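You operate a simulated robot arm through the tools that you are given. There is no shell and no other tool.

Carry out the task below with a simulated two-armed robot. There is one attempt and no reset: what you move stays moved.

## Task
Test the small grey fan at Fast, then switch the fan tester off.
Fine: guard closed before it goes on, and left closed; wait for the result; slider back to Slow; test no other.
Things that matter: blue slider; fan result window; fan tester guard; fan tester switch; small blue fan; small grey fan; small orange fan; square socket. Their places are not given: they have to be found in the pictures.

The check looks at the end state, three seconds after you hand in, the way a careful person would. Anything else that was tipped, shoved, dropped, spilled or broken makes it a failure.

## Robot
Two 7-joint arms with two-finger parallel grippers on one trunk that stands fixed in place. Base frame: the origin is at the foot of the trunk, x ahead of it, y to its left, z up. Lengths are in m, angles in degrees, forces in N, time in s.
The left shoulder is at [0.05, 0.168, 1.207], the right one opposite. With the tool pointing down near the work surface each hand reaches from about 0.1 to 0.62 m from the base axis, measured 20 degrees to its own side. Payload 1.57 kg a hand.
The tool frame of a hand sits at the grasp point between the pads (the TCP): z along the fingers, y along the line on which they close. The tips reach 0.03 m beyond it. The gripper opens to 0.08 m. The fingers are 0.017 m wide and 0.012 m thick; the gripper's body (0.04 by 0.082 m) begins 0.08 m behind the TCP.
Orientation is that of the tool frame in the base frame, as [roll, pitch, yaw] about the fixed x, y, z axes, in that order (R = Rz(yaw) Ry(pitch) Rx(roll)). With the fingers straight down and closing along the base's y, the tool's x points along the base's -x, its y along +y and its z along -z.

## Interface
- The arms move only by the tool send_rows. It takes "left_commands", "right_commands" or both (then of equal length, played together; a hand with none holds still); each is a list of rows, each a list of 7 numbers: the turn, a rotation vector about the base's x, y, z in units of 8 degrees (1.0 is 8 degrees), then the shift along the base's x, y, z in units of 20 mm (1.0 is 20 mm), then the gripper command, from -1 (fully open) to 1 (shut), values between in proportion. In form: [[ax, ay, az, tx, ty, tz, claw], ...]. A call has 1 to 20 rows; each row shifts and turns the commanded pose from where the row before left it. A call with a number of a shift or a turn outside -1 to 1 is refused whole. Rows are played at 5 a second. More than 0.05 m and 8.6 degrees between two rows, or a gripper value outside its range, and nothing of the call is played. Where a pose cannot be reached the arm comes as near as it can. A force on the tool above 40 N (or 10 N above the force at the start of the call, whichever is more), or a blocked arm, ends the call early, and 0.2 s more pass. The fingers move at their own pace (about 0.045 m/s each) and stop on an object; they squeeze with about 25 N. The grip force told is the motor's: it shows also when the fingers shut on nothing. Time passes only in rows, and 0.2 s behind the last, so rows that do not move let the fingers close. It gives the time, the measured TCP pose, the force on the tool (base axes), the opening and the grip force at its end, in the units of the frame above (readings bear some noise), with the torque about the TCP (base axes, N m) and any sound that the robot's microphone picked up.
- Cameras (640 x 400 px; columns grow to the right, rows downward): "scene" is now at [0.1182, 0.0354, 1.4129]; the picture's right is [0.42, -0.91, 0.00], its down [-0.56, -0.26, -0.78] and it looks along [0.71, 0.33, -0.62] (base axes); focal length 342 px, centre (320, 200). "left" rides on the left gripper at [0.072, 0.007, -0.122] in its tool frame; the picture's right is [-0.09, 1.00, 0.00], its down [-0.84, -0.08, -0.54] and it looks along [-0.54, -0.05, 0.84] (tool axes); focal length 238 px, centre (320, 200). "right" rides on the right gripper at [0.072, -0.007, -0.122] in its tool frame; the picture's right is [0.09, 1.00, 0.00], its down [-0.84, 0.08, -0.54] and it looks along [-0.54, 0.05, 0.84] (tool axes); focal length 238 px, centre (320, 200).
- snapshot(camera): a new picture of that camera. No time passes.
- move_column(by): slides the trunk up (or, below 0, down) by that many m; the arms and the scene camera ride with it, the base frame stays. It gives what a move gives, with no picture.
- head_to(pan, tilt): turns the head with the scene camera to pan (to the left, within 80 degrees either way) and tilt (down, from -29 to 69), counted from straight ahead of the robot. It gives what a move gives.
- measure_at(camera, pixels): for up to 12 pixels [column, row] of the newest picture of that camera ("zoom" is the newest enlarged one), the place [x, y, z] in the base frame of the surface seen there, good to about 0.003 m. No time passes.
- close_up(camera, box): a new picture of the part [left, top, right, bottom] of that camera's present view, enlarged. No time passes.
- job_done(): hands the job in; it is judged then, once.

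Open the grippers and draw the arms clear of the work before you hand the job in, unless the task says otherwise.

The tools are called after "Emit:" as name(argument=value, ...) on one line, values as JSON. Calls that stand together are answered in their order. send_rows: Moves the arms, as the interface text tells. Its arguments: {"type":"object","properties":{"left_commands":{"type":"array"},"right_commands":{"type":"array"}},"required":[]} The other tools are called the same way: move_column (by) moves the trunk up or down; head_to (pan, tilt) turns the head that bears the scene camera; snapshot (camera) takes a picture; measure_at (camera, pixels) gives the place of the surface under pixels of a picture; close_up (camera, box) takes an enlarged picture of a part of a camera's view; job_done () hands the job in.

At the start:

```text
time: 0.0
left_position: [0.3377, 0.4429, 1.1152]
left_tcp_rot: [180.0, 0.0, 180.0]
left_force: [0.2, 0.6, -0.3]
left_wrist_torque: [-0.04, -0.02, -0.01]
left_width: 0.0799
left_grip_force: 0.0
right_position: [0.4089, 0.04, 1.1522]
right_tcp_rot: [180.0, 0.0, -179.9]
right_force: [0.7, 0.0, 0.1]
right_wrist_torque: [-0.01, 0.01, 0.0]
right_width: 0.0798
right_grip_force: 0.0
trunk travel left (down, up): [-0.375, 0.068]
head pan, tilt (commanded): [25.0, 38.4]
```

scene: 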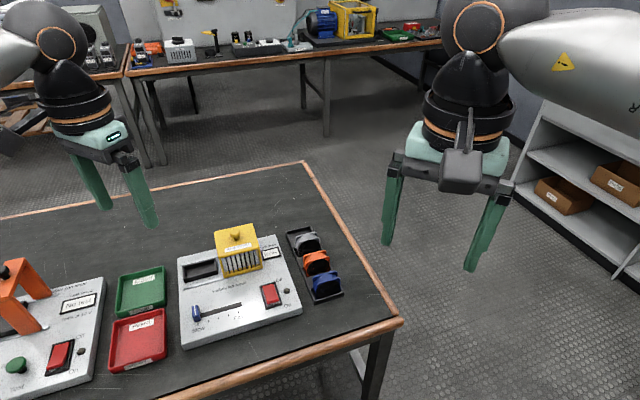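
right: 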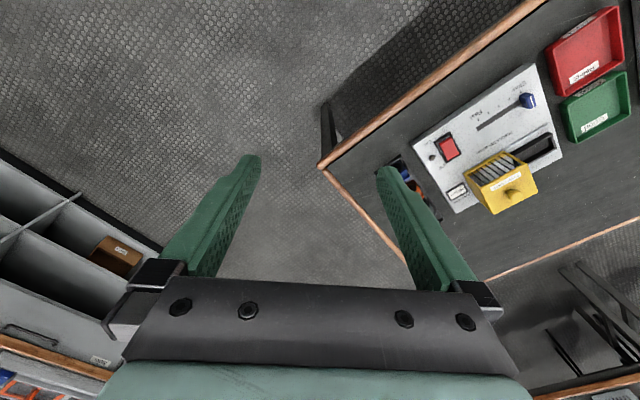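
left: 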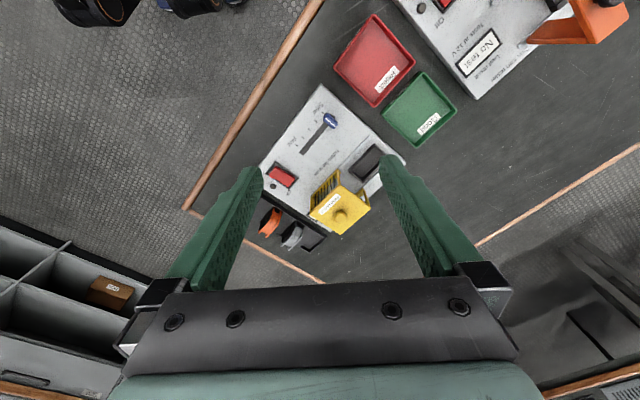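

The scene shows the fan tester panel around (240,285) with three fans in a rack near (315,265). I take enlarged pictures to see the details.

Emit:
close_up(camera="scene", box=[165, 210, 355, 350])

Emit:
close_up(camera="left", box=[240, 70, 420, 270])

Emit:
close_up(camera="right", box=[370, 50, 640, 230])

```text
2.86 times, centred on (260, 280) of scene
```

zoom: 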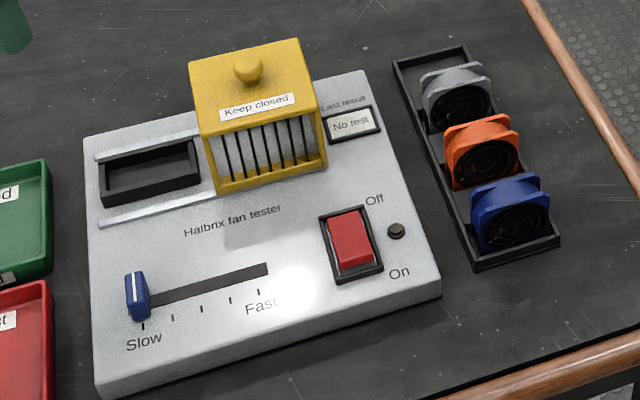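

```text
2.00 times, centred on (330, 170) of left
```

zoom: 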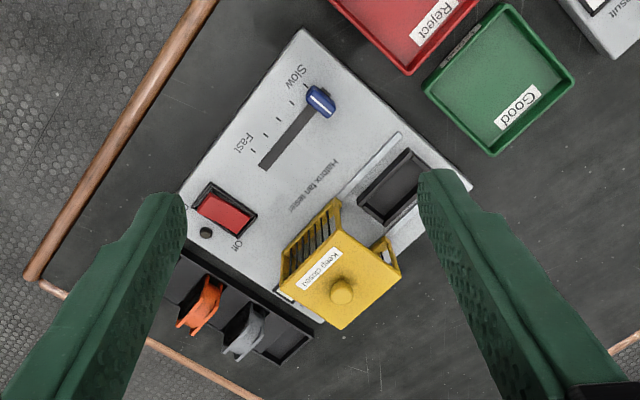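

```text
2.22 times, centred on (505, 140) of right
```

zoom: 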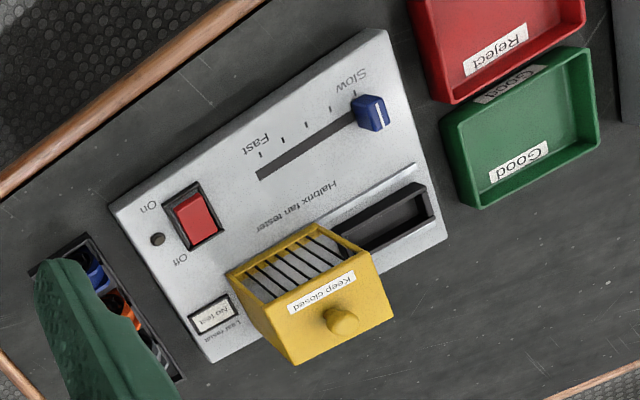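

The panel has a slider (Slow at left, Fast at right), a yellow guard on rails next to the black socket, a rocker switch and a "No test" window. I take the scene enlargement again and measure the key points.

Emit:
close_up(camera="scene", box=[165, 210, 355, 350])

Emit:
measure_at(camera="zoom", pixels=[[84, 139], [362, 70], [440, 285], [98, 385], [137, 290], [265, 268], [150, 302], [248, 68], [100, 160], [198, 140], [200, 178], [104, 204]])

Emit:
measure_at(camera="zoom", pixels=[[150, 175], [98, 158], [202, 132], [100, 225], [348, 225], [355, 255], [397, 231], [350, 125], [192, 60], [295, 40], [328, 160], [215, 190]])

Emit:
measure_at(camera="zoom", pixels=[[424, 75], [485, 66], [457, 72], [460, 105], [478, 122], [510, 180], [395, 62], [465, 47], [558, 238], [475, 268], [420, 60], [250, 80]])

```text
2.86 times, centred on (260, 280) of scene
```

zoom: 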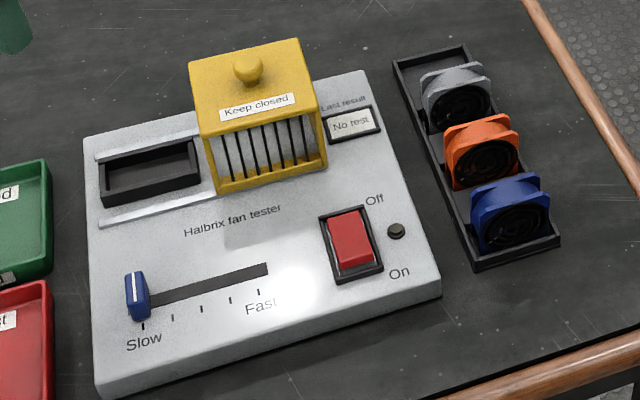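

```text
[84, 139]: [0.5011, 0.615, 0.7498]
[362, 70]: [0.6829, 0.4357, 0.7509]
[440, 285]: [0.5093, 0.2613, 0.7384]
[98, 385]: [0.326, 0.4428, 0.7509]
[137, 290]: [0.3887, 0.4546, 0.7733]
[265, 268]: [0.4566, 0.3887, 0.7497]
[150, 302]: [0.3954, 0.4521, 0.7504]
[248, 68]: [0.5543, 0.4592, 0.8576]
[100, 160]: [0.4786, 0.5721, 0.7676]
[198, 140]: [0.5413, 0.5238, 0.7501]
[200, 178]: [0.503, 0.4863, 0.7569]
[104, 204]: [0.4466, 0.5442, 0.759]
```

```text
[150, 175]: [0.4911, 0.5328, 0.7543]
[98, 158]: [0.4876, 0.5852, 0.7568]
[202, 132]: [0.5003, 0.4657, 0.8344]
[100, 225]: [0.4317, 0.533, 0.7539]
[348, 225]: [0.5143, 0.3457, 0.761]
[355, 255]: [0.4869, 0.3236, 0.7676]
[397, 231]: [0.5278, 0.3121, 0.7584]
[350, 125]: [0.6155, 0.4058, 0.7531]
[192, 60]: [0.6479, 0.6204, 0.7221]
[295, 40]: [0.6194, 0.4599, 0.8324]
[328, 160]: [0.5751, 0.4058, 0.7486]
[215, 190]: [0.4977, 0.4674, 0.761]
```

```text
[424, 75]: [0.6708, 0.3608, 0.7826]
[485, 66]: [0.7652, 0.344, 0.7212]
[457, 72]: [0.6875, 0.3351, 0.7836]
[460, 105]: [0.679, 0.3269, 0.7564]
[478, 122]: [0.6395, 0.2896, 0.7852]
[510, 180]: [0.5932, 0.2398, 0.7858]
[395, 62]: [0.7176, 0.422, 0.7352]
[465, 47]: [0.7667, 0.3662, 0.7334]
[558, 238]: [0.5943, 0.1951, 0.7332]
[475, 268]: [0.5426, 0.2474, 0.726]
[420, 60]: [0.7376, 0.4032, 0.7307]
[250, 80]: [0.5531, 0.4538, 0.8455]
```

The panel is turned 45° (its corners lie near (0.50,0.615), (0.68,0.436), (0.51,0.26) and (0.33,0.44)) and its top is at z≈0.75. I turn the left hand 45° so its camera looks squarely over the panel from nearer by.

Emit:
send_rows(left_commands=[[0, 0, 0.9375, 0.05, -0.45, -0.5, -1], [0, 0, 0.9375, 0.05, -0.45, -0.5, -1], [0, 0, 0.9375, 0.05, -0.45, -0.5, -1], [0, 0, 0.9375, 0.05, -0.45, -0.5, -1], [0, 0, 0.9375, 0.05, -0.45, -0.5, -1], [0, 0, 0.9375, 0.05, -0.45, -0.5, -1]])

Emit:
snapshot(camera="left")

Emit:
snapshot(camera="scene")

```text
time: 1.4
left_position: [0.3444, 0.3873, 1.055]
left_tcp_rot: [-180.0, 0.0, -134.9]
left_force: [1.8, -0.2, 0.0]
left_wrist_torque: [0.0, 0.02, -0.01]
left_width: 0.08
left_grip_force: 0.1
right_position: [0.4095, 0.04, 1.1517]
right_tcp_rot: [-180.0, 0.0, 180.0]
right_force: [-0.4, -0.1, -1.0]
right_wrist_torque: [0.0, 0.01, 0.0]
right_width: 0.08
right_grip_force: 0.1
trunk travel left (down, up): [-0.375, 0.068]
head pan, tilt (commanded): [25.0, 38.4]
```

```text
taken
```

left: 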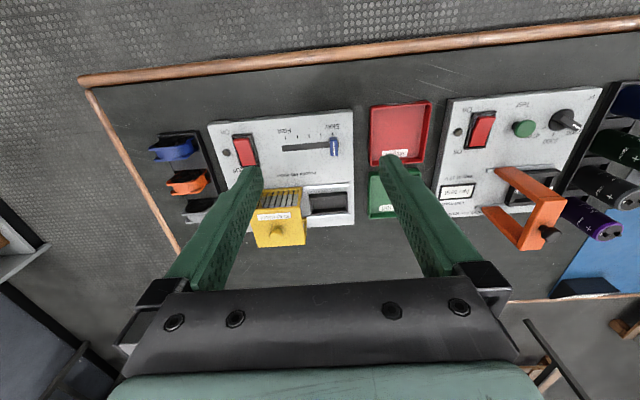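

```text
taken
```

scene: 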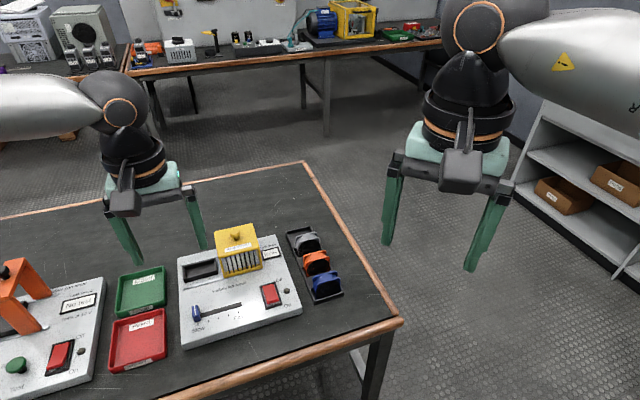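

The left camera now sees the socket near (328,203) and the fans near (185,180). I enlarge both.

Emit:
close_up(camera="left", box=[230, 110, 370, 250])

Emit:
close_up(camera="left", box=[130, 120, 240, 240])

Emit:
close_up(camera="scene", box=[280, 220, 350, 305])

Emit:
close_up(camera="scene", box=[175, 220, 290, 300])

```text
2.86 times, centred on (300, 180) of left
```

zoom: 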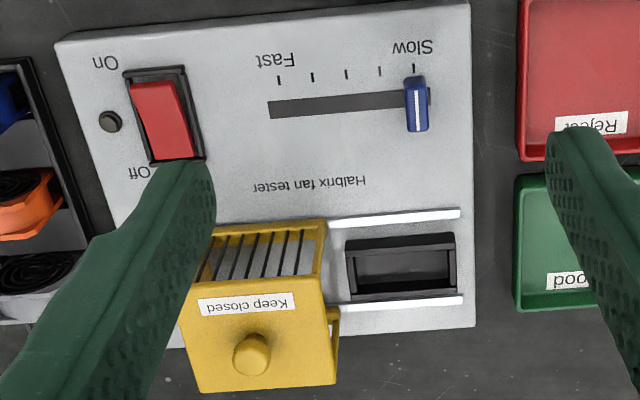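

```text
3.33 times, centred on (185, 180) of left
```

zoom: 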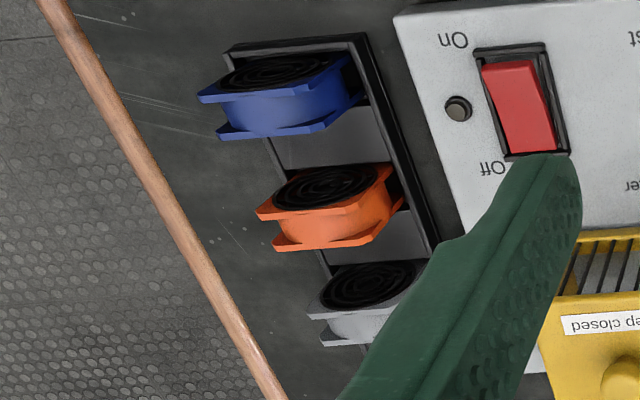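

```text
4.71 times, centred on (315, 262) of scene
```

zoom: 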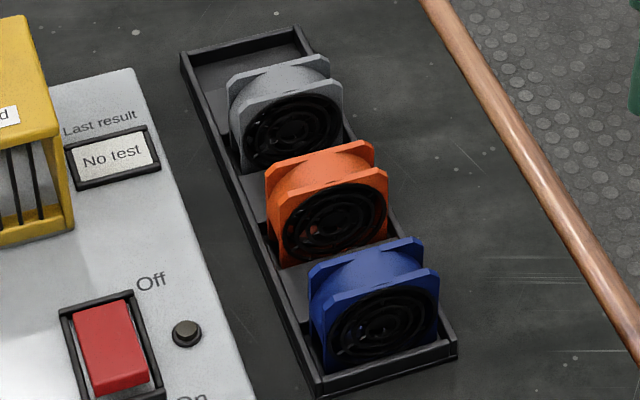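

```text
5.00 times, centred on (232, 260) of scene
```

zoom: 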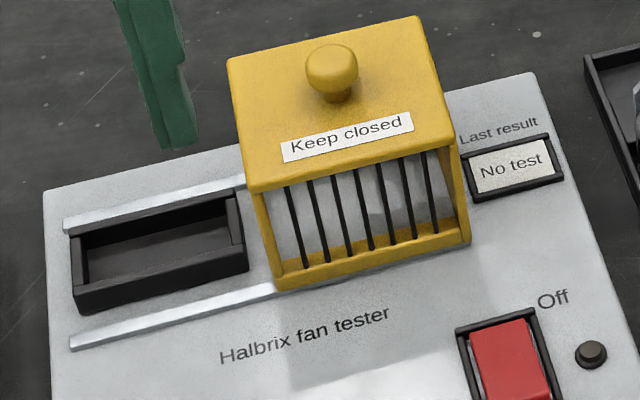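

The socket is a raised black frame with a long side along the panel's width, so the fan stands upright in it as it does in the rack. I measure socket, guard, slider and fan points in enlarged pictures.

Emit:
close_up(camera="scene", box=[175, 220, 290, 300])

Emit:
measure_at(camera="zoom", pixels=[[72, 240], [236, 198], [248, 250], [76, 295], [84, 237], [226, 203], [238, 242], [155, 265], [150, 222], [80, 270], [243, 225], [332, 60]])

Emit:
measure_at(camera="zoom", pixels=[[228, 62], [414, 20], [458, 145], [250, 188], [70, 228], [70, 345], [275, 285], [465, 238], [332, 90], [360, 70], [150, 245], [120, 260]])

Emit:
close_up(camera="scene", box=[280, 220, 350, 305])

Emit:
measure_at(camera="zoom", pixels=[[232, 90], [340, 78], [228, 80], [326, 60], [290, 70], [285, 90], [242, 110], [240, 165], [290, 130], [332, 90], [335, 135], [260, 50]])

```text
5.00 times, centred on (232, 260) of scene
```

zoom: 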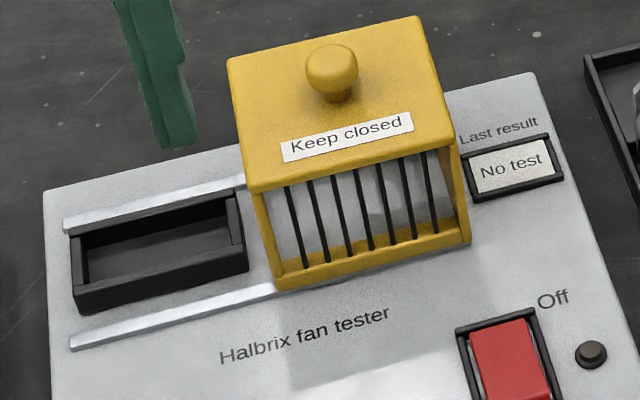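

```text
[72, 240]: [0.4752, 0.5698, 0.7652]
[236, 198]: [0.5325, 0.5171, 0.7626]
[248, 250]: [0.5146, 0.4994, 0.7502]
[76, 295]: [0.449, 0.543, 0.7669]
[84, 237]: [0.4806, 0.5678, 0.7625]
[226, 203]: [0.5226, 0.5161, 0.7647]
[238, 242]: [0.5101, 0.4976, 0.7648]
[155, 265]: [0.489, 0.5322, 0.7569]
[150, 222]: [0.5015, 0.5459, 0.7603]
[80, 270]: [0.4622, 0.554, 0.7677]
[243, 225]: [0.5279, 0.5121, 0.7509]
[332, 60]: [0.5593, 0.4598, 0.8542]
```

```text
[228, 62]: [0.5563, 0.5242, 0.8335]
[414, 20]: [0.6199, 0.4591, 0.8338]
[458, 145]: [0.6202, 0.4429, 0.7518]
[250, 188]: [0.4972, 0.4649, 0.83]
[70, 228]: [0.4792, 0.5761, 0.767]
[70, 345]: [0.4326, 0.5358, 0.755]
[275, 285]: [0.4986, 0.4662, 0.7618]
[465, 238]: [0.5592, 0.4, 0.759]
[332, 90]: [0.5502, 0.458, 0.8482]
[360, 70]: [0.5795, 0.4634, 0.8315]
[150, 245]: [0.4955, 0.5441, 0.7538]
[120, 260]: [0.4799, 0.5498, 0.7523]
```

```text
4.71 times, centred on (315, 262) of scene
```

zoom: 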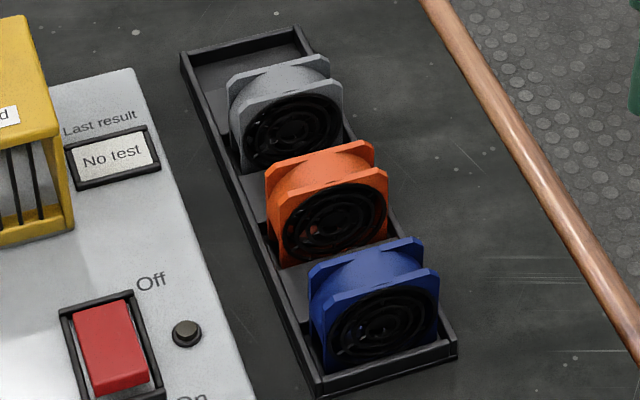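

```text
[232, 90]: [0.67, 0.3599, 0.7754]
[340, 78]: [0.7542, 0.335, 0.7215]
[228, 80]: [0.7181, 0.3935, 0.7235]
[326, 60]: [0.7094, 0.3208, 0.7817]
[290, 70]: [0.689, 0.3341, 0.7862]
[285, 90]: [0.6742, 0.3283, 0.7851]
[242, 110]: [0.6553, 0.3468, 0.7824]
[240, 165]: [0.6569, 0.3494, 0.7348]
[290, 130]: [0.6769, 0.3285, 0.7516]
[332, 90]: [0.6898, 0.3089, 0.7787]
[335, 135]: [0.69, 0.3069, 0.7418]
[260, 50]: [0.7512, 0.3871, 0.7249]
```

The socket centre comes out near (0.49,0.53), rim z≈0.766, and the grey fan's centre near (0.68,0.335), top z≈0.785. I draw the right hand aside and bring the left hand high above the grey fan, fingers closing along its thickness, to test the reach.

Emit:
send_rows(left_commands=[[0, 0, -0.66, 0, 0, 0, -1], [0, 0, -0.66, 0, 0, 0, -1], [0, 0, -0.66, 0, 0, 0, -1], [0, 0, -0.66, 0.9, -0.15, -0.2, -1], [0, 0, -0.66, 0.9, -0.15, -0.2, -1], [0, 0, -0.66, 0.9, -0.15, -0.2, -1], [0, 0, -0.66, 0.9, -0.15, -0.2, -1], [0, 0, -0.66, 0.9, -0.15, -0.2, -1], [0, 0, -0.66, 0.9, -0.15, -0.2, -1], [0, 0, -0.66, 0.9, -0.15, -0.2, -1], [0, 0, -0.66, 0.9, -0.15, -0.2, -1], [0, 0, -0.66, 0.9, -0.15, -0.2, -1], [0, 0, -0.66, 0.9, -0.15, -0.2, -1], [0, 0, -0.66, 0.9, -0.15, -0.2, -1], [0, 0, -0.66, 0.9, -0.15, -0.2, -1], [0, 0, -0.66, 0.9, -0.15, -0.2, -1], [0, 0, -0.66, 0.9, -0.15, -0.2, -1]], right_commands=[[0, 0, 0, -0.3, -1, 0, -1], [0, 0, 0, -0.3, -1, 0, -1], [0, 0, 0, -0.3, -1, 0, -1], [0, 0, 0, -0.3, -1, 0, -1], [0, 0, 0, -0.3, -1, 0, -1], [0, 0, 0, -0.3, -1, 0, -1], [0, 0, 0, -0.3, -1, 0, -1], [0, 0, 0, -0.3, -1, 0, -1], [0, 0, 0, -0.3, -1, 0, -1], [0, 0, 0, -0.3, -1, 0, -1], [0, 0, 0, -0.3, -1, 0, -1], [0, 0, 0, 0, 0, 0, -1], [0, 0, 0, 0, 0, 0, -1], [0, 0, 0, 0, 0, 0, -1], [0, 0, 0, 0, 0, 0, -1], [0, 0, 0, 0, 0, 0, -1], [0, 0, 0, 0, 0, 0, -1]])

Emit:
snapshot(camera="left")

Emit:
snapshot(camera="scene")

```text
time: 5.0
left_position: [0.5633, 0.3504, 1.0088]
left_tcp_rot: [180.0, 0.2, 135.2]
left_force: [-0.5, -0.6, 0.6]
left_wrist_torque: [-0.01, -0.01, 0.02]
left_width: 0.0801
left_grip_force: 0.1
left hand out of reach, approached as far as the arm can: row 16, 17
right_position: [0.3439, -0.1802, 1.151]
right_tcp_rot: [180.0, 0.0, -180.0]
right_force: [-0.1, -1.1, 0.3]
right_wrist_torque: [-0.03, 0.03, -0.01]
right_width: 0.0802
right_grip_force: 0.0
trunk travel left (down, up): [-0.375, 0.068]
head pan, tilt (commanded): [25.0, 38.4]
```

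```text
taken
```

left: 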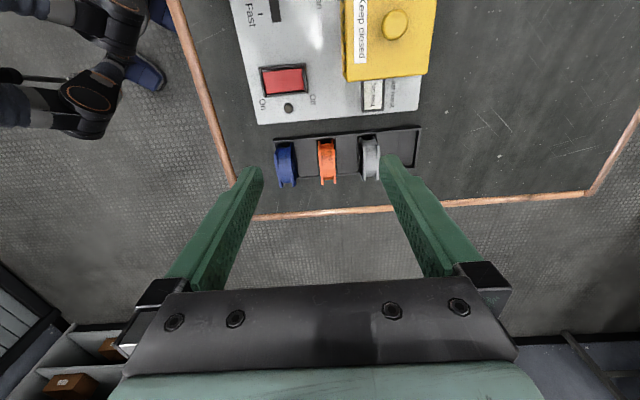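

```text
taken
```

scene: 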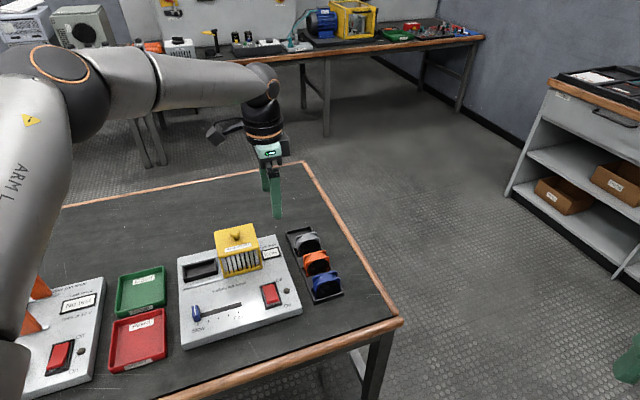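

The vertical tool runs out of reach at x≈0.56, so the fan must be taken with a tilted hand and a lower trunk. I draw back, turn the fingers to close along the fan's width and tilt them 30° outward.

Emit:
send_rows(left_commands=[[0, 0, 0.9375, -0.6, 0, 0, -1], [0, 0, 0.9375, -0.6, 0, 0, -1], [0, 0, 0.9375, -0.6, 0, 0, -1], [0, 0, 0.9375, -0.6, 0, 0, -1], [0, 0, 0.9375, -0.6, 0, 0, -1], [0, 0, 0.9375, -0.6, 0, 0, -1], [0, 0, 0.9375, -0.6, 0, 0, -1], [0, 0, 0.9375, -0.6, 0, 0, -1], [0, 0, 0.9375, -0.6, 0, 0, -1], [0, 0, 0.9375, -0.6, 0, 0, -1], [0, 0, 0.9375, 0, 0, 0, -1], [0, 0, 0.9375, 0, 0, 0, -1], [0.663, -0.663, 0, 0, 0, 0, -1], [0.663, -0.663, 0, 0, 0, 0, -1], [0.663, -0.663, 0, 0, 0, 0, -1], [0.663, -0.663, 0, 0, 0, 0, -1]])

Emit:
snapshot(camera="scene")

```text
time: 8.4
left_position: [0.4429, 0.3497, 1.0091]
left_tcp_rot: [-179.7, 30.1, -134.7]
left_force: [0.4, 0.4, -0.3]
left_wrist_torque: [0.06, -0.01, 0.01]
left_width: 0.0801
left_grip_force: 0.0
right_position: [0.3416, -0.1802, 1.1503]
right_tcp_rot: [180.0, 0.0, -179.9]
right_force: [0.0, 0.8, 0.5]
right_wrist_torque: [-0.01, 0.02, 0.01]
right_width: 0.0799
right_grip_force: 0.0
trunk travel left (down, up): [-0.375, 0.068]
head pan, tilt (commanded): [25.0, 38.4]
```

```text
taken
```

scene: 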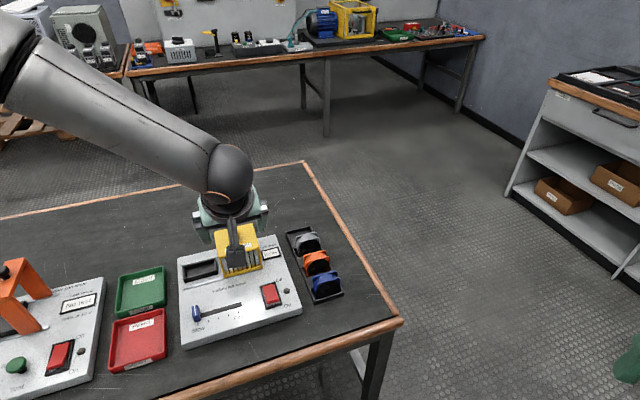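

The hand is now tilted 30° at (0.443,0.350,1.009) and the commanded pose follows the measured one. I lower the trunk by 0.16 m to gain reach at the bench.

Emit:
move_column(by=-0.16)

Emit:
snapshot(camera="left")

Emit:
snapshot(camera="scene")

```text
time: 10.2
left_position: [0.4434, 0.3498, 0.8473]
left_tcp_rot: [-179.9, 30.0, -134.6]
left_force: [-0.7, -0.2, -0.5]
left_wrist_torque: [0.0, 0.02, -0.01]
left_width: 0.0802
left_grip_force: 0.0
right_position: [0.3414, -0.1806, 0.9906]
right_tcp_rot: [179.9, 0.1, 180.0]
right_force: [1.0, 0.6, -0.5]
right_wrist_torque: [-0.02, 0.04, -0.01]
right_width: 0.0799
right_grip_force: 0.0
trunk travel left (down, up): [-0.215, 0.228]
head pan, tilt (commanded): [25.0, 38.4]
```

```text
taken
```

left: 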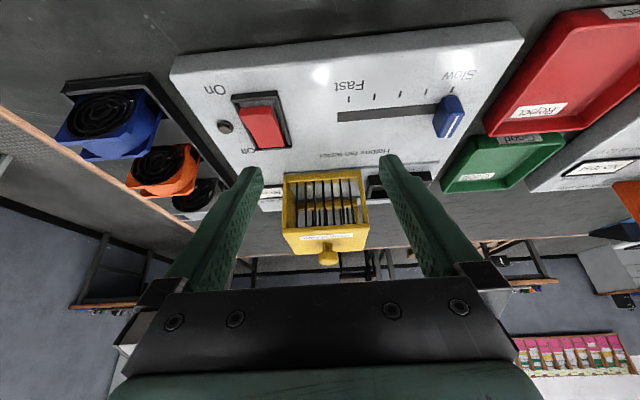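

```text
taken
```

scene: 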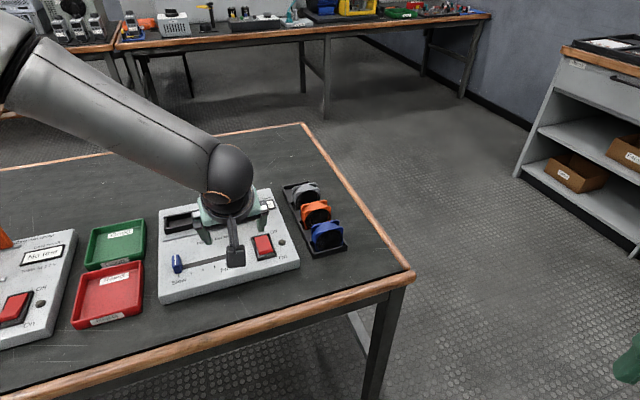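

From here the left camera sees slider, switch and guard clearly. I move the hand, still at z≈0.86, towards the rack to test the reach and view the grey fan.

Emit:
send_rows(left_commands=[[0, 0, 0, 0.98, -0.28, 0.07, -1], [0, 0, 0, 0.98, -0.28, 0.07, -1], [0, 0, 0, 0.98, -0.28, 0.07, -1], [0, 0, 0, 0.98, -0.28, 0.07, -1], [0, 0, 0, 0.98, -0.28, 0.07, -1], [0, 0, 0, 0.98, -0.28, 0.07, -1], [0, 0, 0, 0.98, -0.28, 0.07, -1], [0, 0, 0, 0.98, -0.28, 0.07, -1], [0, 0, 0, 0.98, -0.28, 0.07, -1], [0, 0, 0, 0.98, -0.28, 0.07, -1]])

Emit:
snapshot(camera="left")

Emit:
snapshot(camera="scene")

```text
time: 12.4
left_position: [0.5949, 0.3138, 0.87]
left_tcp_rot: [-179.8, 30.1, -134.6]
left_force: [-0.6, 0.2, -0.4]
left_wrist_torque: [-0.03, 0.02, 0.02]
left_width: 0.0802
left_grip_force: 0.1
left hand out of reach, approached as far as the arm can: row 8, 9, 10
right_position: [0.3418, -0.1799, 0.9907]
right_tcp_rot: [-180.0, 0.1, -180.0]
right_force: [-0.9, -0.5, -0.5]
right_wrist_torque: [-0.02, 0.04, 0.02]
right_width: 0.0798
right_grip_force: 0.0
trunk travel left (down, up): [-0.215, 0.228]
head pan, tilt (commanded): [25.0, 38.4]
```

```text
taken
```

left: 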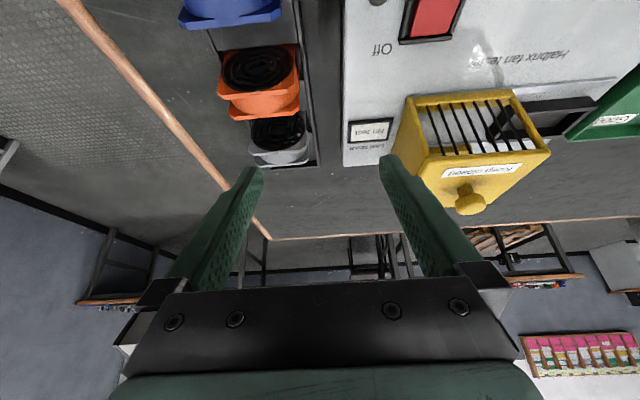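

```text
taken
```

scene: 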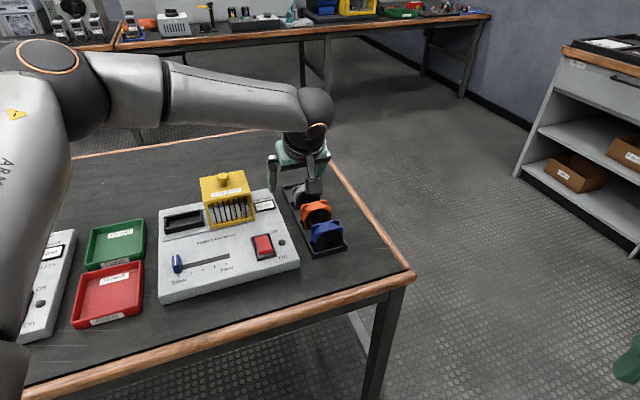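

The arm stops at (0.595,0.314,0.870), still short of the fan. I measure points on the arm itself in the scene picture to understand its posture.

Emit:
measure_at(camera="scene", pixels=[[315, 105], [300, 150], [310, 130], [45, 60], [100, 90], [165, 90], [240, 105], [10, 150], [30, 250], [20, 80], [10, 370], [318, 125]])

Emit:
close_up(camera="scene", box=[240, 60, 400, 280])

Emit:
close_up(camera="left", box=[180, 20, 380, 180])

```text
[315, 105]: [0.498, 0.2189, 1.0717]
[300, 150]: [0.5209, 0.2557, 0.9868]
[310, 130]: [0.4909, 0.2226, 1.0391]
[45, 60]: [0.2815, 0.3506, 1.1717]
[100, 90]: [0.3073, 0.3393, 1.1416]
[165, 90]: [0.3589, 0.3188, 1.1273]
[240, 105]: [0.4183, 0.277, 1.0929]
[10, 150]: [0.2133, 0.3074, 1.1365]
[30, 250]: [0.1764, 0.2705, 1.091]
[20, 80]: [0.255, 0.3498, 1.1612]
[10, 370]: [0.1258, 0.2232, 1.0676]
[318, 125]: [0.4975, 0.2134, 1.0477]
```

```text
1.82 times, centred on (320, 170) of scene
```

zoom: 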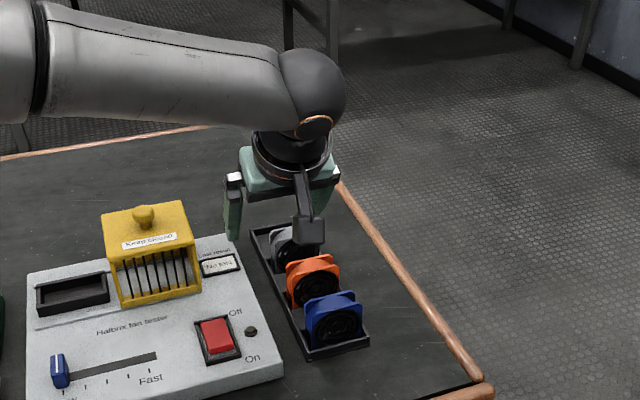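

```text
2.50 times, centred on (280, 100) of left
```

zoom: 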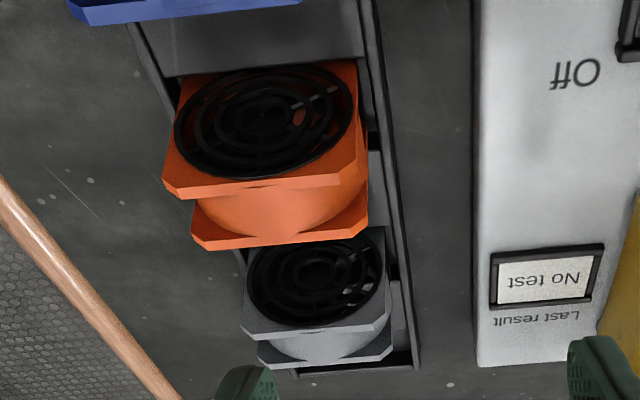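

The wrist lies about 0.2 m behind the grasp point and the camera side would hang low over the other fans at a greater tilt. I draw back up and roll the hand about its own axis, so the camera ends on the upper side, to allow a steeper tilt safely.

Emit:
send_rows(left_commands=[[0, 0, 0, -0.9, 0, 0.5, -1], [0, 0, 0, -0.9, 0, 0.5, -1], [0, 0, 0, -0.9, 0, 0.5, -1], [0, 0, 0, -0.9, 0, 0.5, -1], [0, 0, 0, -0.9, 0, 0.5, -1], [0, 0, 0, -0.9, 0, 0.5, -1], [0, 0, 0, -0.9, 0, 0.5, -1], [0, 0, 0, -0.9, 0, 0.5, -1], [0.3315, 0.3315, -0.812, 0, 0, 0, -1], [0.3315, 0.3315, -0.812, 0, 0, 0, -1], [0.3315, 0.3315, -0.812, 0, 0, 0, -1], [0.3315, 0.3315, -0.812, 0, 0, 0, -1], [0.3315, 0.3315, -0.812, 0, 0, 0, -1], [0.3315, 0.3315, -0.812, 0, 0, 0, -1], [0.3315, 0.3315, -0.812, 0, 0, 0, -1], [0.3315, 0.3315, -0.812, 0, 0, 0, -1], [0.3315, 0.3315, -0.812, 0, 0, 0, -1], [0.3315, 0.3315, -0.812, 0, 0, 0, -1], [0.3315, 0.3315, -0.812, 0, 0, 0, -1], [0.3315, 0.3315, -0.812, 0, 0, 0, -1]])

```text
time: 16.6
left_position: [0.4526, 0.3144, 0.9503]
left_tcp_rot: [150.0, 0.0, 135.1]
left_force: [0.5, -0.6, 0.6]
left_wrist_torque: [-0.01, 0.03, -0.02]
left_width: 0.0798
left_grip_force: 0.1
right_position: [0.343, -0.1792, 0.9917]
right_tcp_rot: [180.0, 0.0, -180.0]
right_force: [0.1, -0.8, 1.1]
right_wrist_torque: [0.01, -0.02, -0.04]
right_width: 0.0795
right_grip_force: 0.1
trunk travel left (down, up): [-0.215, 0.228]
head pan, tilt (commanded): [25.0, 38.4]
```

The roll works so far (halfway, with the pose held). I roll the remaining 90°.

Emit:
send_rows(left_commands=[[0.3315, 0.3315, -0.812, 0, 0, 0, -1], [0.3315, 0.3315, -0.812, 0, 0, 0, -1], [0.3315, 0.3315, -0.812, 0, 0, 0, -1], [0.3315, 0.3315, -0.812, 0, 0, 0, -1], [0.3315, 0.3315, -0.812, 0, 0, 0, -1], [0.3315, 0.3315, -0.812, 0, 0, 0, -1], [0.3315, 0.3315, -0.812, 0, 0, 0, -1], [0.3315, 0.3315, -0.812, 0, 0, 0, -1], [0.3315, 0.3315, -0.812, 0, 0, 0, -1], [0.3315, 0.3315, -0.812, 0, 0, 0, -1], [0.3315, 0.3315, -0.812, 0, 0, 0, -1], [0.3315, 0.3315, -0.812, 0, 0, 0, -1]])

Emit:
snapshot(camera="scene")

Emit:
snapshot(camera="left")

```text
time: 19.2
left_position: [0.4523, 0.3129, 0.9507]
left_tcp_rot: [-180.0, -30.0, 45.1]
left_force: [0.2, 0.4, 0.0]
left_wrist_torque: [0.03, -0.02, 0.03]
left_width: 0.0801
left_grip_force: 0.1
right_position: [0.3432, -0.181, 0.9917]
right_tcp_rot: [-179.9, 0.0, 179.9]
right_force: [0.2, -0.2, -0.1]
right_wrist_torque: [-0.02, 0.02, 0.03]
right_width: 0.0801
right_grip_force: 0.0
trunk travel left (down, up): [-0.215, 0.228]
head pan, tilt (commanded): [25.0, 38.4]
```

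```text
taken
```

scene: 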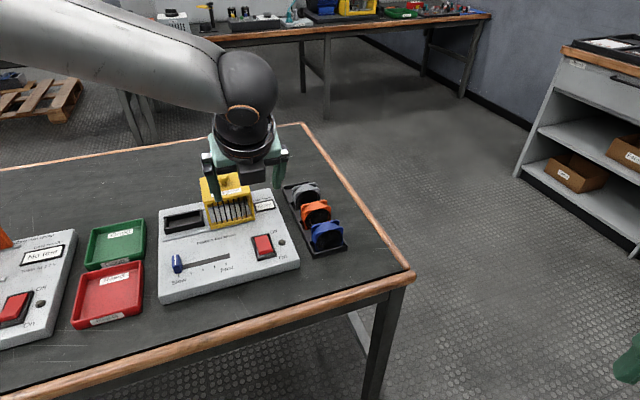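

```text
taken
```

left: 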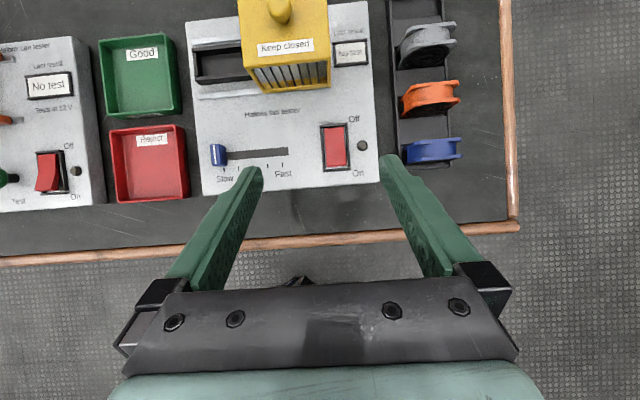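

The roll succeeded and the left camera now looks down on the panel upright, with the grey fan near (425,45). I enlarge and measure it and the socket from here.

Emit:
close_up(camera="left", box=[380, 0, 520, 170])

Emit:
measure_at(camera="left", pixels=[[400, 40], [452, 30], [405, 62], [455, 45], [425, 35], [425, 55], [420, 8], [395, 6], [440, 5], [400, 75], [412, 72], [450, 60]])

Emit:
measure_at(camera="left", pixels=[[196, 52], [243, 46], [200, 84], [222, 62], [218, 155], [285, 152], [238, 155], [335, 148], [335, 132], [336, 160], [362, 145], [283, 165]])

```text
2.35 times, centred on (450, 85) of left
```

zoom: 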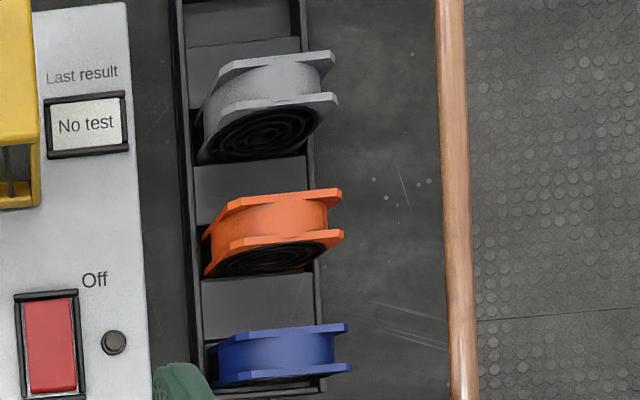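

```text
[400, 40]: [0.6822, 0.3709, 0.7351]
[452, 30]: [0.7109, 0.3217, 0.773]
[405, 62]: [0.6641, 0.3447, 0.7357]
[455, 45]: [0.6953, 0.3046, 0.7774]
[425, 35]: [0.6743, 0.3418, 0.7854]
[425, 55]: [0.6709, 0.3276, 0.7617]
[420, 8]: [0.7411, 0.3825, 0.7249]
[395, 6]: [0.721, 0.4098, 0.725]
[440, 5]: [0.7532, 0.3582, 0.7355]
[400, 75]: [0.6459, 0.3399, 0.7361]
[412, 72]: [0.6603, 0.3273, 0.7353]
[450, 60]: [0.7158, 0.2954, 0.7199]
```

```text
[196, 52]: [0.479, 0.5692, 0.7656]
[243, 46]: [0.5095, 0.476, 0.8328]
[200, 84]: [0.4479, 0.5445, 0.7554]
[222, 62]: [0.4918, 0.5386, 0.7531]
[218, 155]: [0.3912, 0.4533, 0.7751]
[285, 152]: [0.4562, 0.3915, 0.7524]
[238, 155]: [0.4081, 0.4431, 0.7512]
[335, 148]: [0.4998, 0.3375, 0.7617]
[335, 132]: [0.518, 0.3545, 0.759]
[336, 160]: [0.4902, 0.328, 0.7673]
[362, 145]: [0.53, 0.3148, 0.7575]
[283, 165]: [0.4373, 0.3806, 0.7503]
```

The rack slots are recesses with floor z≈0.725 and spacers at 0.735; the fan spans about u 0.217–0.275 in panel axes and its top is near 0.785. I tilt 15° more (to 45°), then lower the trunk another 0.10 m.

Emit:
send_rows(left_commands=[[0.663, -0.663, 0, 0, 0, 0, -1], [0.663, -0.663, 0, 0, 0, 0, -1]])

Emit:
move_column(by=-0.1)

Emit:
snapshot(camera="scene")

Emit:
snapshot(camera="left")

```text
time: 19.8
left_position: [0.4533, 0.3136, 0.9506]
left_tcp_rot: [179.9, -45.0, 45.3]
left_force: [0.5, 0.5, 0.2]
left_wrist_torque: [0.03, 0.01, 0.01]
left_width: 0.08
left_grip_force: 0.1
right_position: [0.3426, -0.1806, 0.9916]
right_tcp_rot: [-179.9, 0.0, 179.9]
right_force: [0.4, 0.1, 0.0]
right_wrist_torque: [-0.07, 0.0, -0.04]
right_width: 0.0798
right_grip_force: 0.1
trunk travel left (down, up): [-0.215, 0.228]
head pan, tilt (commanded): [25.0, 38.4]
```

```text
time: 21.2
left_position: [0.4526, 0.314, 0.8504]
left_tcp_rot: [179.8, -44.9, 45.2]
left_force: [0.7, 1.1, -0.1]
left_wrist_torque: [-0.04, 0.03, -0.02]
left_width: 0.0801
left_grip_force: 0.2
right_position: [0.3436, -0.181, 0.8916]
right_tcp_rot: [-180.0, 0.1, 179.9]
right_force: [-1.0, -0.8, 0.2]
right_wrist_torque: [-0.02, 0.01, 0.01]
right_width: 0.08
right_grip_force: 0.0
trunk travel left (down, up): [-0.115, 0.328]
head pan, tilt (commanded): [25.0, 38.4]
```

```text
taken
```

scene: 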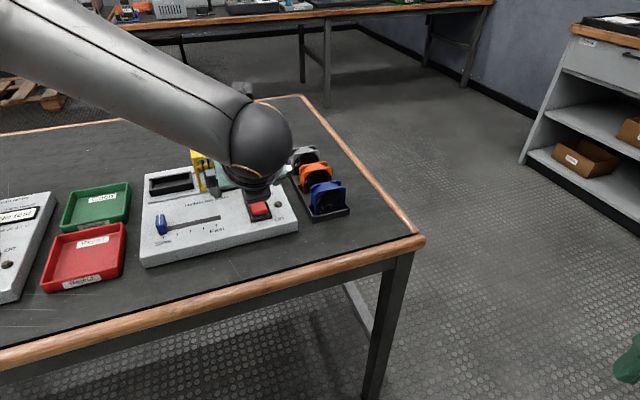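

```text
taken
```

left: 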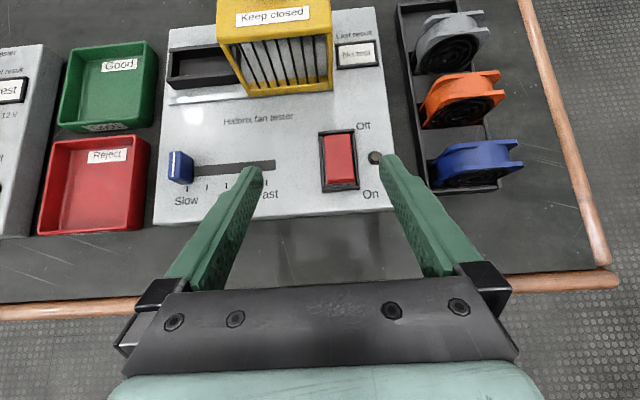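

All is clear and the view is good; the grey fan is near (447,42). I move at z≈0.85 to a point just above and short of the fans to see whether the reach suffices.

Emit:
send_rows(left_commands=[[0, 0, 0, 0.94, -0.107, 0, -1], [0, 0, 0, 0.94, -0.107, 0, -1], [0, 0, 0, 0.94, -0.107, 0, -1], [0, 0, 0, 0.94, -0.107, 0, -1], [0, 0, 0, 0.94, -0.107, 0, -1], [0, 0, 0, 0.94, -0.107, 0, -1], [0, 0, 0, 0.94, -0.107, 0, -1], [0, 0, 0, 0.94, -0.107, 0, -1], [0, 0, 0, 0.94, -0.107, 0, -1], [0, 0, 0, 0.94, -0.107, 0, -1]])

Emit:
snapshot(camera="left")

Emit:
snapshot(camera="scene")

```text
time: 23.4
left_position: [0.6175, 0.3112, 0.8541]
left_tcp_rot: [179.7, -44.9, 45.2]
left_force: [0.4, -0.6, 0.2]
left_wrist_torque: [0.01, 0.0, 0.02]
left_width: 0.0799
left_grip_force: 0.1
left hand out of reach, approached as far as the arm can: row 9, 10
right_position: [0.3423, -0.1811, 0.8915]
right_tcp_rot: [180.0, 0.0, -180.0]
right_force: [-0.3, -0.5, -0.9]
right_wrist_torque: [0.01, -0.02, 0.02]
right_width: 0.0801
right_grip_force: 0.0
trunk travel left (down, up): [-0.115, 0.328]
head pan, tilt (commanded): [25.0, 38.4]
```

```text
taken
```

left: 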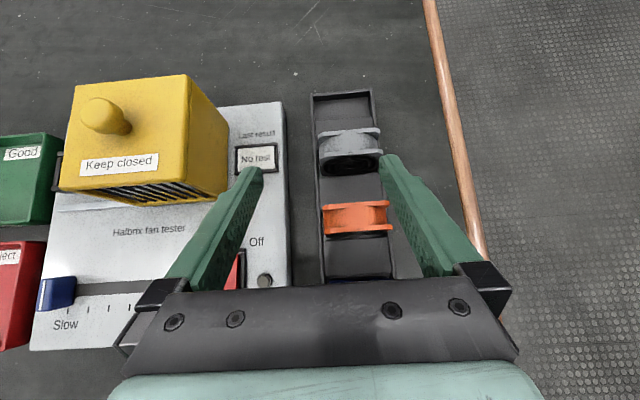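

```text
taken
```

scene: 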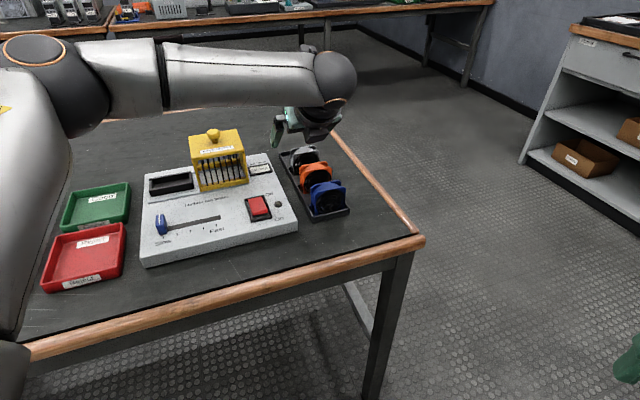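

The arm stops at (0.6175,0.311,0.854) although the elbow is still well bent, so working at shoulder height seems to be what limits it. I raise the trunk again by 0.10 m so that the hand can extend downward instead.

Emit:
move_column(by=0.1)

Emit:
send_rows(left_commands=[[0, 0, 0, 0.3, 0, -0.9, -1], [0, 0, 0, 0.3, 0, -0.9, -1], [0, 0, 0, 0.4, 0, -0.9, -1], [0, 0, 0, 0.6, 0, -0.9, -1], [0, 0, 0, 0.6, 0, -0.5, -1]])

Emit:
snapshot(camera="scene")

```text
time: 24.7
left_position: [0.6188, 0.3117, 0.9537]
left_tcp_rot: [179.8, -44.9, 45.2]
left_force: [-0.2, -0.5, 0.2]
left_wrist_torque: [0.01, -0.02, 0.03]
left_width: 0.0799
left_grip_force: 0.1
right_position: [0.3427, -0.1799, 0.991]
right_tcp_rot: [180.0, 0.1, -180.0]
right_force: [0.4, -0.4, -0.1]
right_wrist_torque: [0.0, 0.02, -0.03]
right_width: 0.0802
right_grip_force: 0.1
trunk travel left (down, up): [-0.215, 0.228]
head pan, tilt (commanded): [25.0, 38.4]
```

```text
time: 25.9
left_position: [0.6193, 0.3411, 0.8879]
left_tcp_rot: [179.7, -44.9, 45.1]
left_force: [1.3, 0.0, -0.7]
left_wrist_torque: [-0.02, 0.03, -0.03]
left_width: 0.0801
left_grip_force: 0.0
left hand out of reach, approached as far as the arm can: row 1, 2, 3, 4, 5
right_position: [0.3429, -0.1818, 0.992]
right_tcp_rot: [179.9, 0.0, -180.0]
right_force: [0.3, -0.1, -0.1]
right_wrist_torque: [0.04, -0.01, 0.02]
right_width: 0.08
right_grip_force: 0.1
trunk travel left (down, up): [-0.215, 0.228]
head pan, tilt (commanded): [25.0, 38.4]
```

```text
taken
```

scene: 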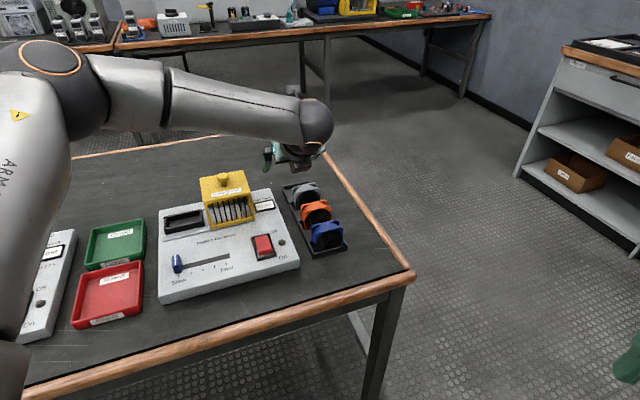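

The elbow stays raised and blocks the reach. I raise the trunk 0.10 m more and bring the hand back and low over the panel's front, so the elbow drops, before extending again.

Emit:
move_column(by=0.1)

Emit:
send_rows(left_commands=[[0, 0, 0, -0.95, -0.23, -0.4, -1], [0, 0, 0, -0.95, -0.23, -0.8, -1], [0, 0, 0, -0.95, -0.23, -0.9, -1], [0, 0, 0, -0.95, -0.23, -0.9, -1], [0, 0, 0, -0.95, -0.23, -0.9, -1], [0, 0, 0, -0.95, -0.23, -0.9, -1], [0, 0, 0, -0.95, -0.23, -0.9, -1], [0, 0, 0, -0.95, -0.23, -0.9, -1], [0, 0, 0, -0.95, -0.23, -0.8, -1]])

Emit:
snapshot(camera="scene")

```text
time: 27.2
left_position: [0.6201, 0.3398, 0.9878]
left_tcp_rot: [179.6, -44.9, 45.3]
left_force: [0.0, 0.5, -1.0]
left_wrist_torque: [0.02, -0.01, 0.03]
left_width: 0.0798
left_grip_force: 0.1
right_position: [0.3424, -0.1797, 1.0925]
right_tcp_rot: [180.0, 0.0, 179.9]
right_force: [-0.4, -0.7, 0.0]
right_wrist_torque: [-0.02, 0.0, 0.03]
right_width: 0.0799
right_grip_force: 0.1
trunk travel left (down, up): [-0.315, 0.128]
head pan, tilt (commanded): [25.0, 38.4]
```

```text
time: 29.2
left_position: [0.4416, 0.3159, 0.8616]
left_tcp_rot: [179.5, -44.9, 45.3]
left_force: [-0.5, -0.4, 0.4]
left_wrist_torque: [0.03, -0.02, 0.01]
left_width: 0.0798
left_grip_force: 0.0
left hand out of reach, approached as far as the arm can: row 7, 8, 9
right_position: [0.3424, -0.1804, 1.0912]
right_tcp_rot: [180.0, -0.1, -180.0]
right_force: [0.1, 0.4, 0.6]
right_wrist_torque: [-0.04, 0.0, 0.0]
right_width: 0.0797
right_grip_force: 0.1
trunk travel left (down, up): [-0.315, 0.128]
head pan, tilt (commanded): [25.0, 38.4]
```

```text
taken
```

scene: 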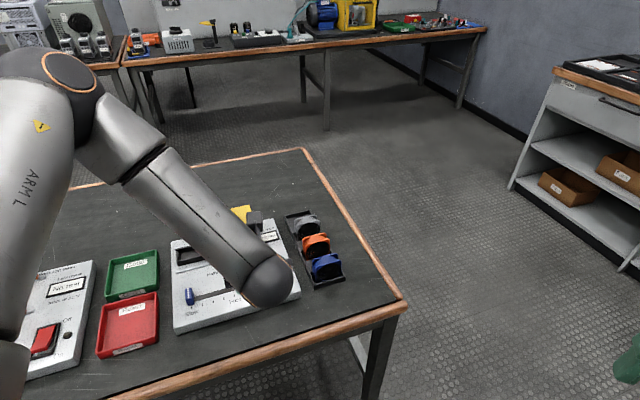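

The arm posture seems limited by the tilt in this trunk position. To learn what posture reaches far, I bring the tool back to vertical, raise the trunk to its first height and extend toward (0.58,0.22) at a safe height.

Emit:
send_rows(left_commands=[[-0.663, 0.663, 0, 0, 0, 0.5, -1], [-0.663, 0.663, 0, 0, 0, 0.5, -1], [-0.663, 0.663, 0, 0, 0, 0.5, -1], [-0.663, 0.663, 0, 0, 0, 0, -1], [-0.663, 0.663, 0, 0, 0, 0, -1], [-0.663, 0.663, 0, 0, 0, 0, -1]])

Emit:
move_column(by=0.06)

Emit:
send_rows(left_commands=[[0, 0, 0, 0.7, -0.5, 0, -1], [0, 0, 0, 0.7, -0.5, 0, -1], [0, 0, 0, 0.7, -0.5, 0, -1], [0, 0, 0, 0.7, -0.5, 0, -1], [0, 0, 0, 0.7, -0.5, 0, -1], [0, 0, 0, 0.7, -0.5, 0, -1], [0, 0, 0, 0.7, -0.5, 0, -1], [0, 0, 0, 0.7, -0.5, 0, -1], [0, 0, 0, 0.7, -0.5, 0, -1], [0, 0, 0, 0.7, -0.5, 0, -1]])

Emit:
snapshot(camera="scene")

```text
time: 30.6
left_position: [0.4422, 0.3164, 0.8892]
left_tcp_rot: [179.7, 0.2, 45.2]
left_force: [-0.4, -0.3, 0.9]
left_wrist_torque: [0.0, -0.01, -0.01]
left_width: 0.0798
left_grip_force: 0.1
right_position: [0.3431, -0.1804, 1.0923]
right_tcp_rot: [-180.0, 0.0, 179.9]
right_force: [-0.1, 0.2, 0.6]
right_wrist_torque: [0.01, -0.01, -0.01]
right_width: 0.0802
right_grip_force: 0.1
trunk travel left (down, up): [-0.315, 0.128]
head pan, tilt (commanded): [25.0, 38.4]
```

```text
time: 31.6
left_position: [0.4424, 0.3153, 0.9501]
left_tcp_rot: [179.8, 0.0, 45.2]
left_force: [0.4, 0.0, -0.3]
left_wrist_torque: [0.0, 0.05, -0.01]
left_width: 0.0801
left_grip_force: 0.1
right_position: [0.3439, -0.181, 1.151]
right_tcp_rot: [180.0, 0.0, 180.0]
right_force: [-0.7, -0.3, -0.2]
right_wrist_torque: [-0.01, 0.03, 0.01]
right_width: 0.0797
right_grip_force: 0.1
trunk travel left (down, up): [-0.375, 0.068]
head pan, tilt (commanded): [25.0, 38.4]
```

```text
time: 33.8
left_position: [0.5179, 0.2544, 0.9708]
left_tcp_rot: [179.8, 0.0, 45.2]
left_force: [0.2, -0.6, 0.5]
left_wrist_torque: [-0.01, 0.04, 0.01]
left_width: 0.08
left_grip_force: 0.1
left hand out of reach, approached as far as the arm can: row 6, 7, 8, 9, 10
right_position: [0.3427, -0.1798, 1.1519]
right_tcp_rot: [-179.9, 0.0, -180.0]
right_force: [-0.1, -0.1, -0.2]
right_wrist_torque: [0.0, -0.04, -0.01]
right_width: 0.0798
right_grip_force: 0.0
trunk travel left (down, up): [-0.375, 0.068]
head pan, tilt (commanded): [25.0, 38.4]
```

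```text
taken
```

scene: 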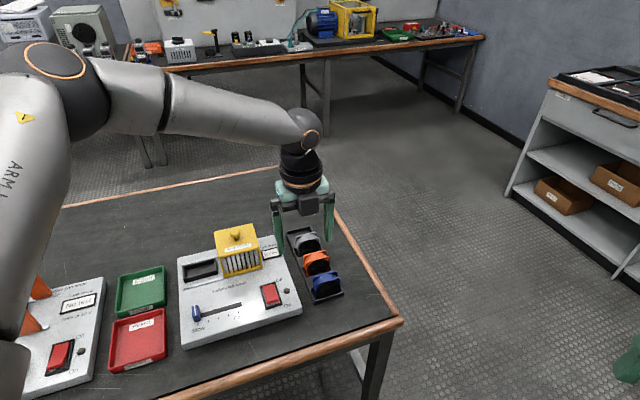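

With a vertical tool the arm also stops at (0.518,0.254), with the upper arm in the same raised-elbow posture. I bring the hand in close and lower it, so the upper arm drops, and then look at the posture.

Emit:
send_rows(left_commands=[[0, 0, 0, -1, 0.2, 0, -1], [0, 0, 0, -1, 0.2, 0, -1], [0, 0, 0, -1, 0.2, 0, -1], [0, 0, 0, -1, 0.2, 0, -1], [0, 0, 0, -1, 0.2, 0, -1], [0, 0, 0, -1, 0.2, 0, -1], [0, 0, 0, -1, 0.2, 0, -1], [0, 0, 0, -1, 0.2, 0, -1], [0, 0, 0, 0, 0, -0.9, -1], [0, 0, 0, 0, 0, -0.9, -1], [0, 0, 0, 0, 0, -0.9, -1], [0, 0, 0, 0, 0, -0.9, -1], [0, 0, 0, 0, 0, -0.9, -1], [0, 0, 0, 0, 0, -0.9, -1], [0, 0, 0, 0, 0, -0.9, -1]])

Emit:
snapshot(camera="scene")

```text
time: 37.0
left_position: [0.3576, 0.2874, 0.8433]
left_tcp_rot: [179.6, 0.1, 45.2]
left_force: [-0.1, -0.5, 0.3]
left_wrist_torque: [-0.01, -0.01, -0.03]
left_width: 0.08
left_grip_force: 0.0
right_position: [0.3431, -0.1812, 1.1508]
right_tcp_rot: [-179.8, -0.1, -180.0]
right_force: [-0.3, -0.2, 0.4]
right_wrist_torque: [0.0, 0.01, 0.01]
right_width: 0.08
right_grip_force: 0.0
trunk travel left (down, up): [-0.375, 0.068]
head pan, tilt (commanded): [25.0, 38.4]
```

```text
taken
```

scene: 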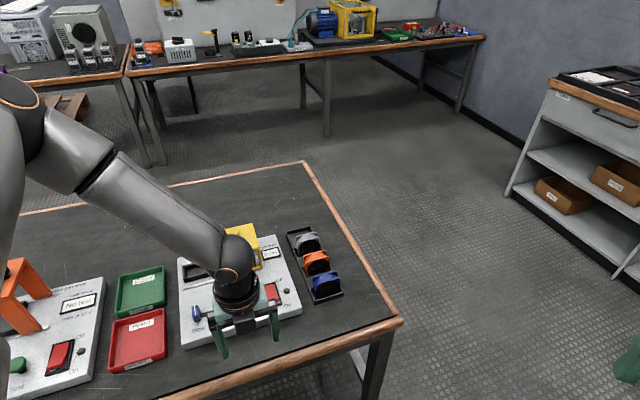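

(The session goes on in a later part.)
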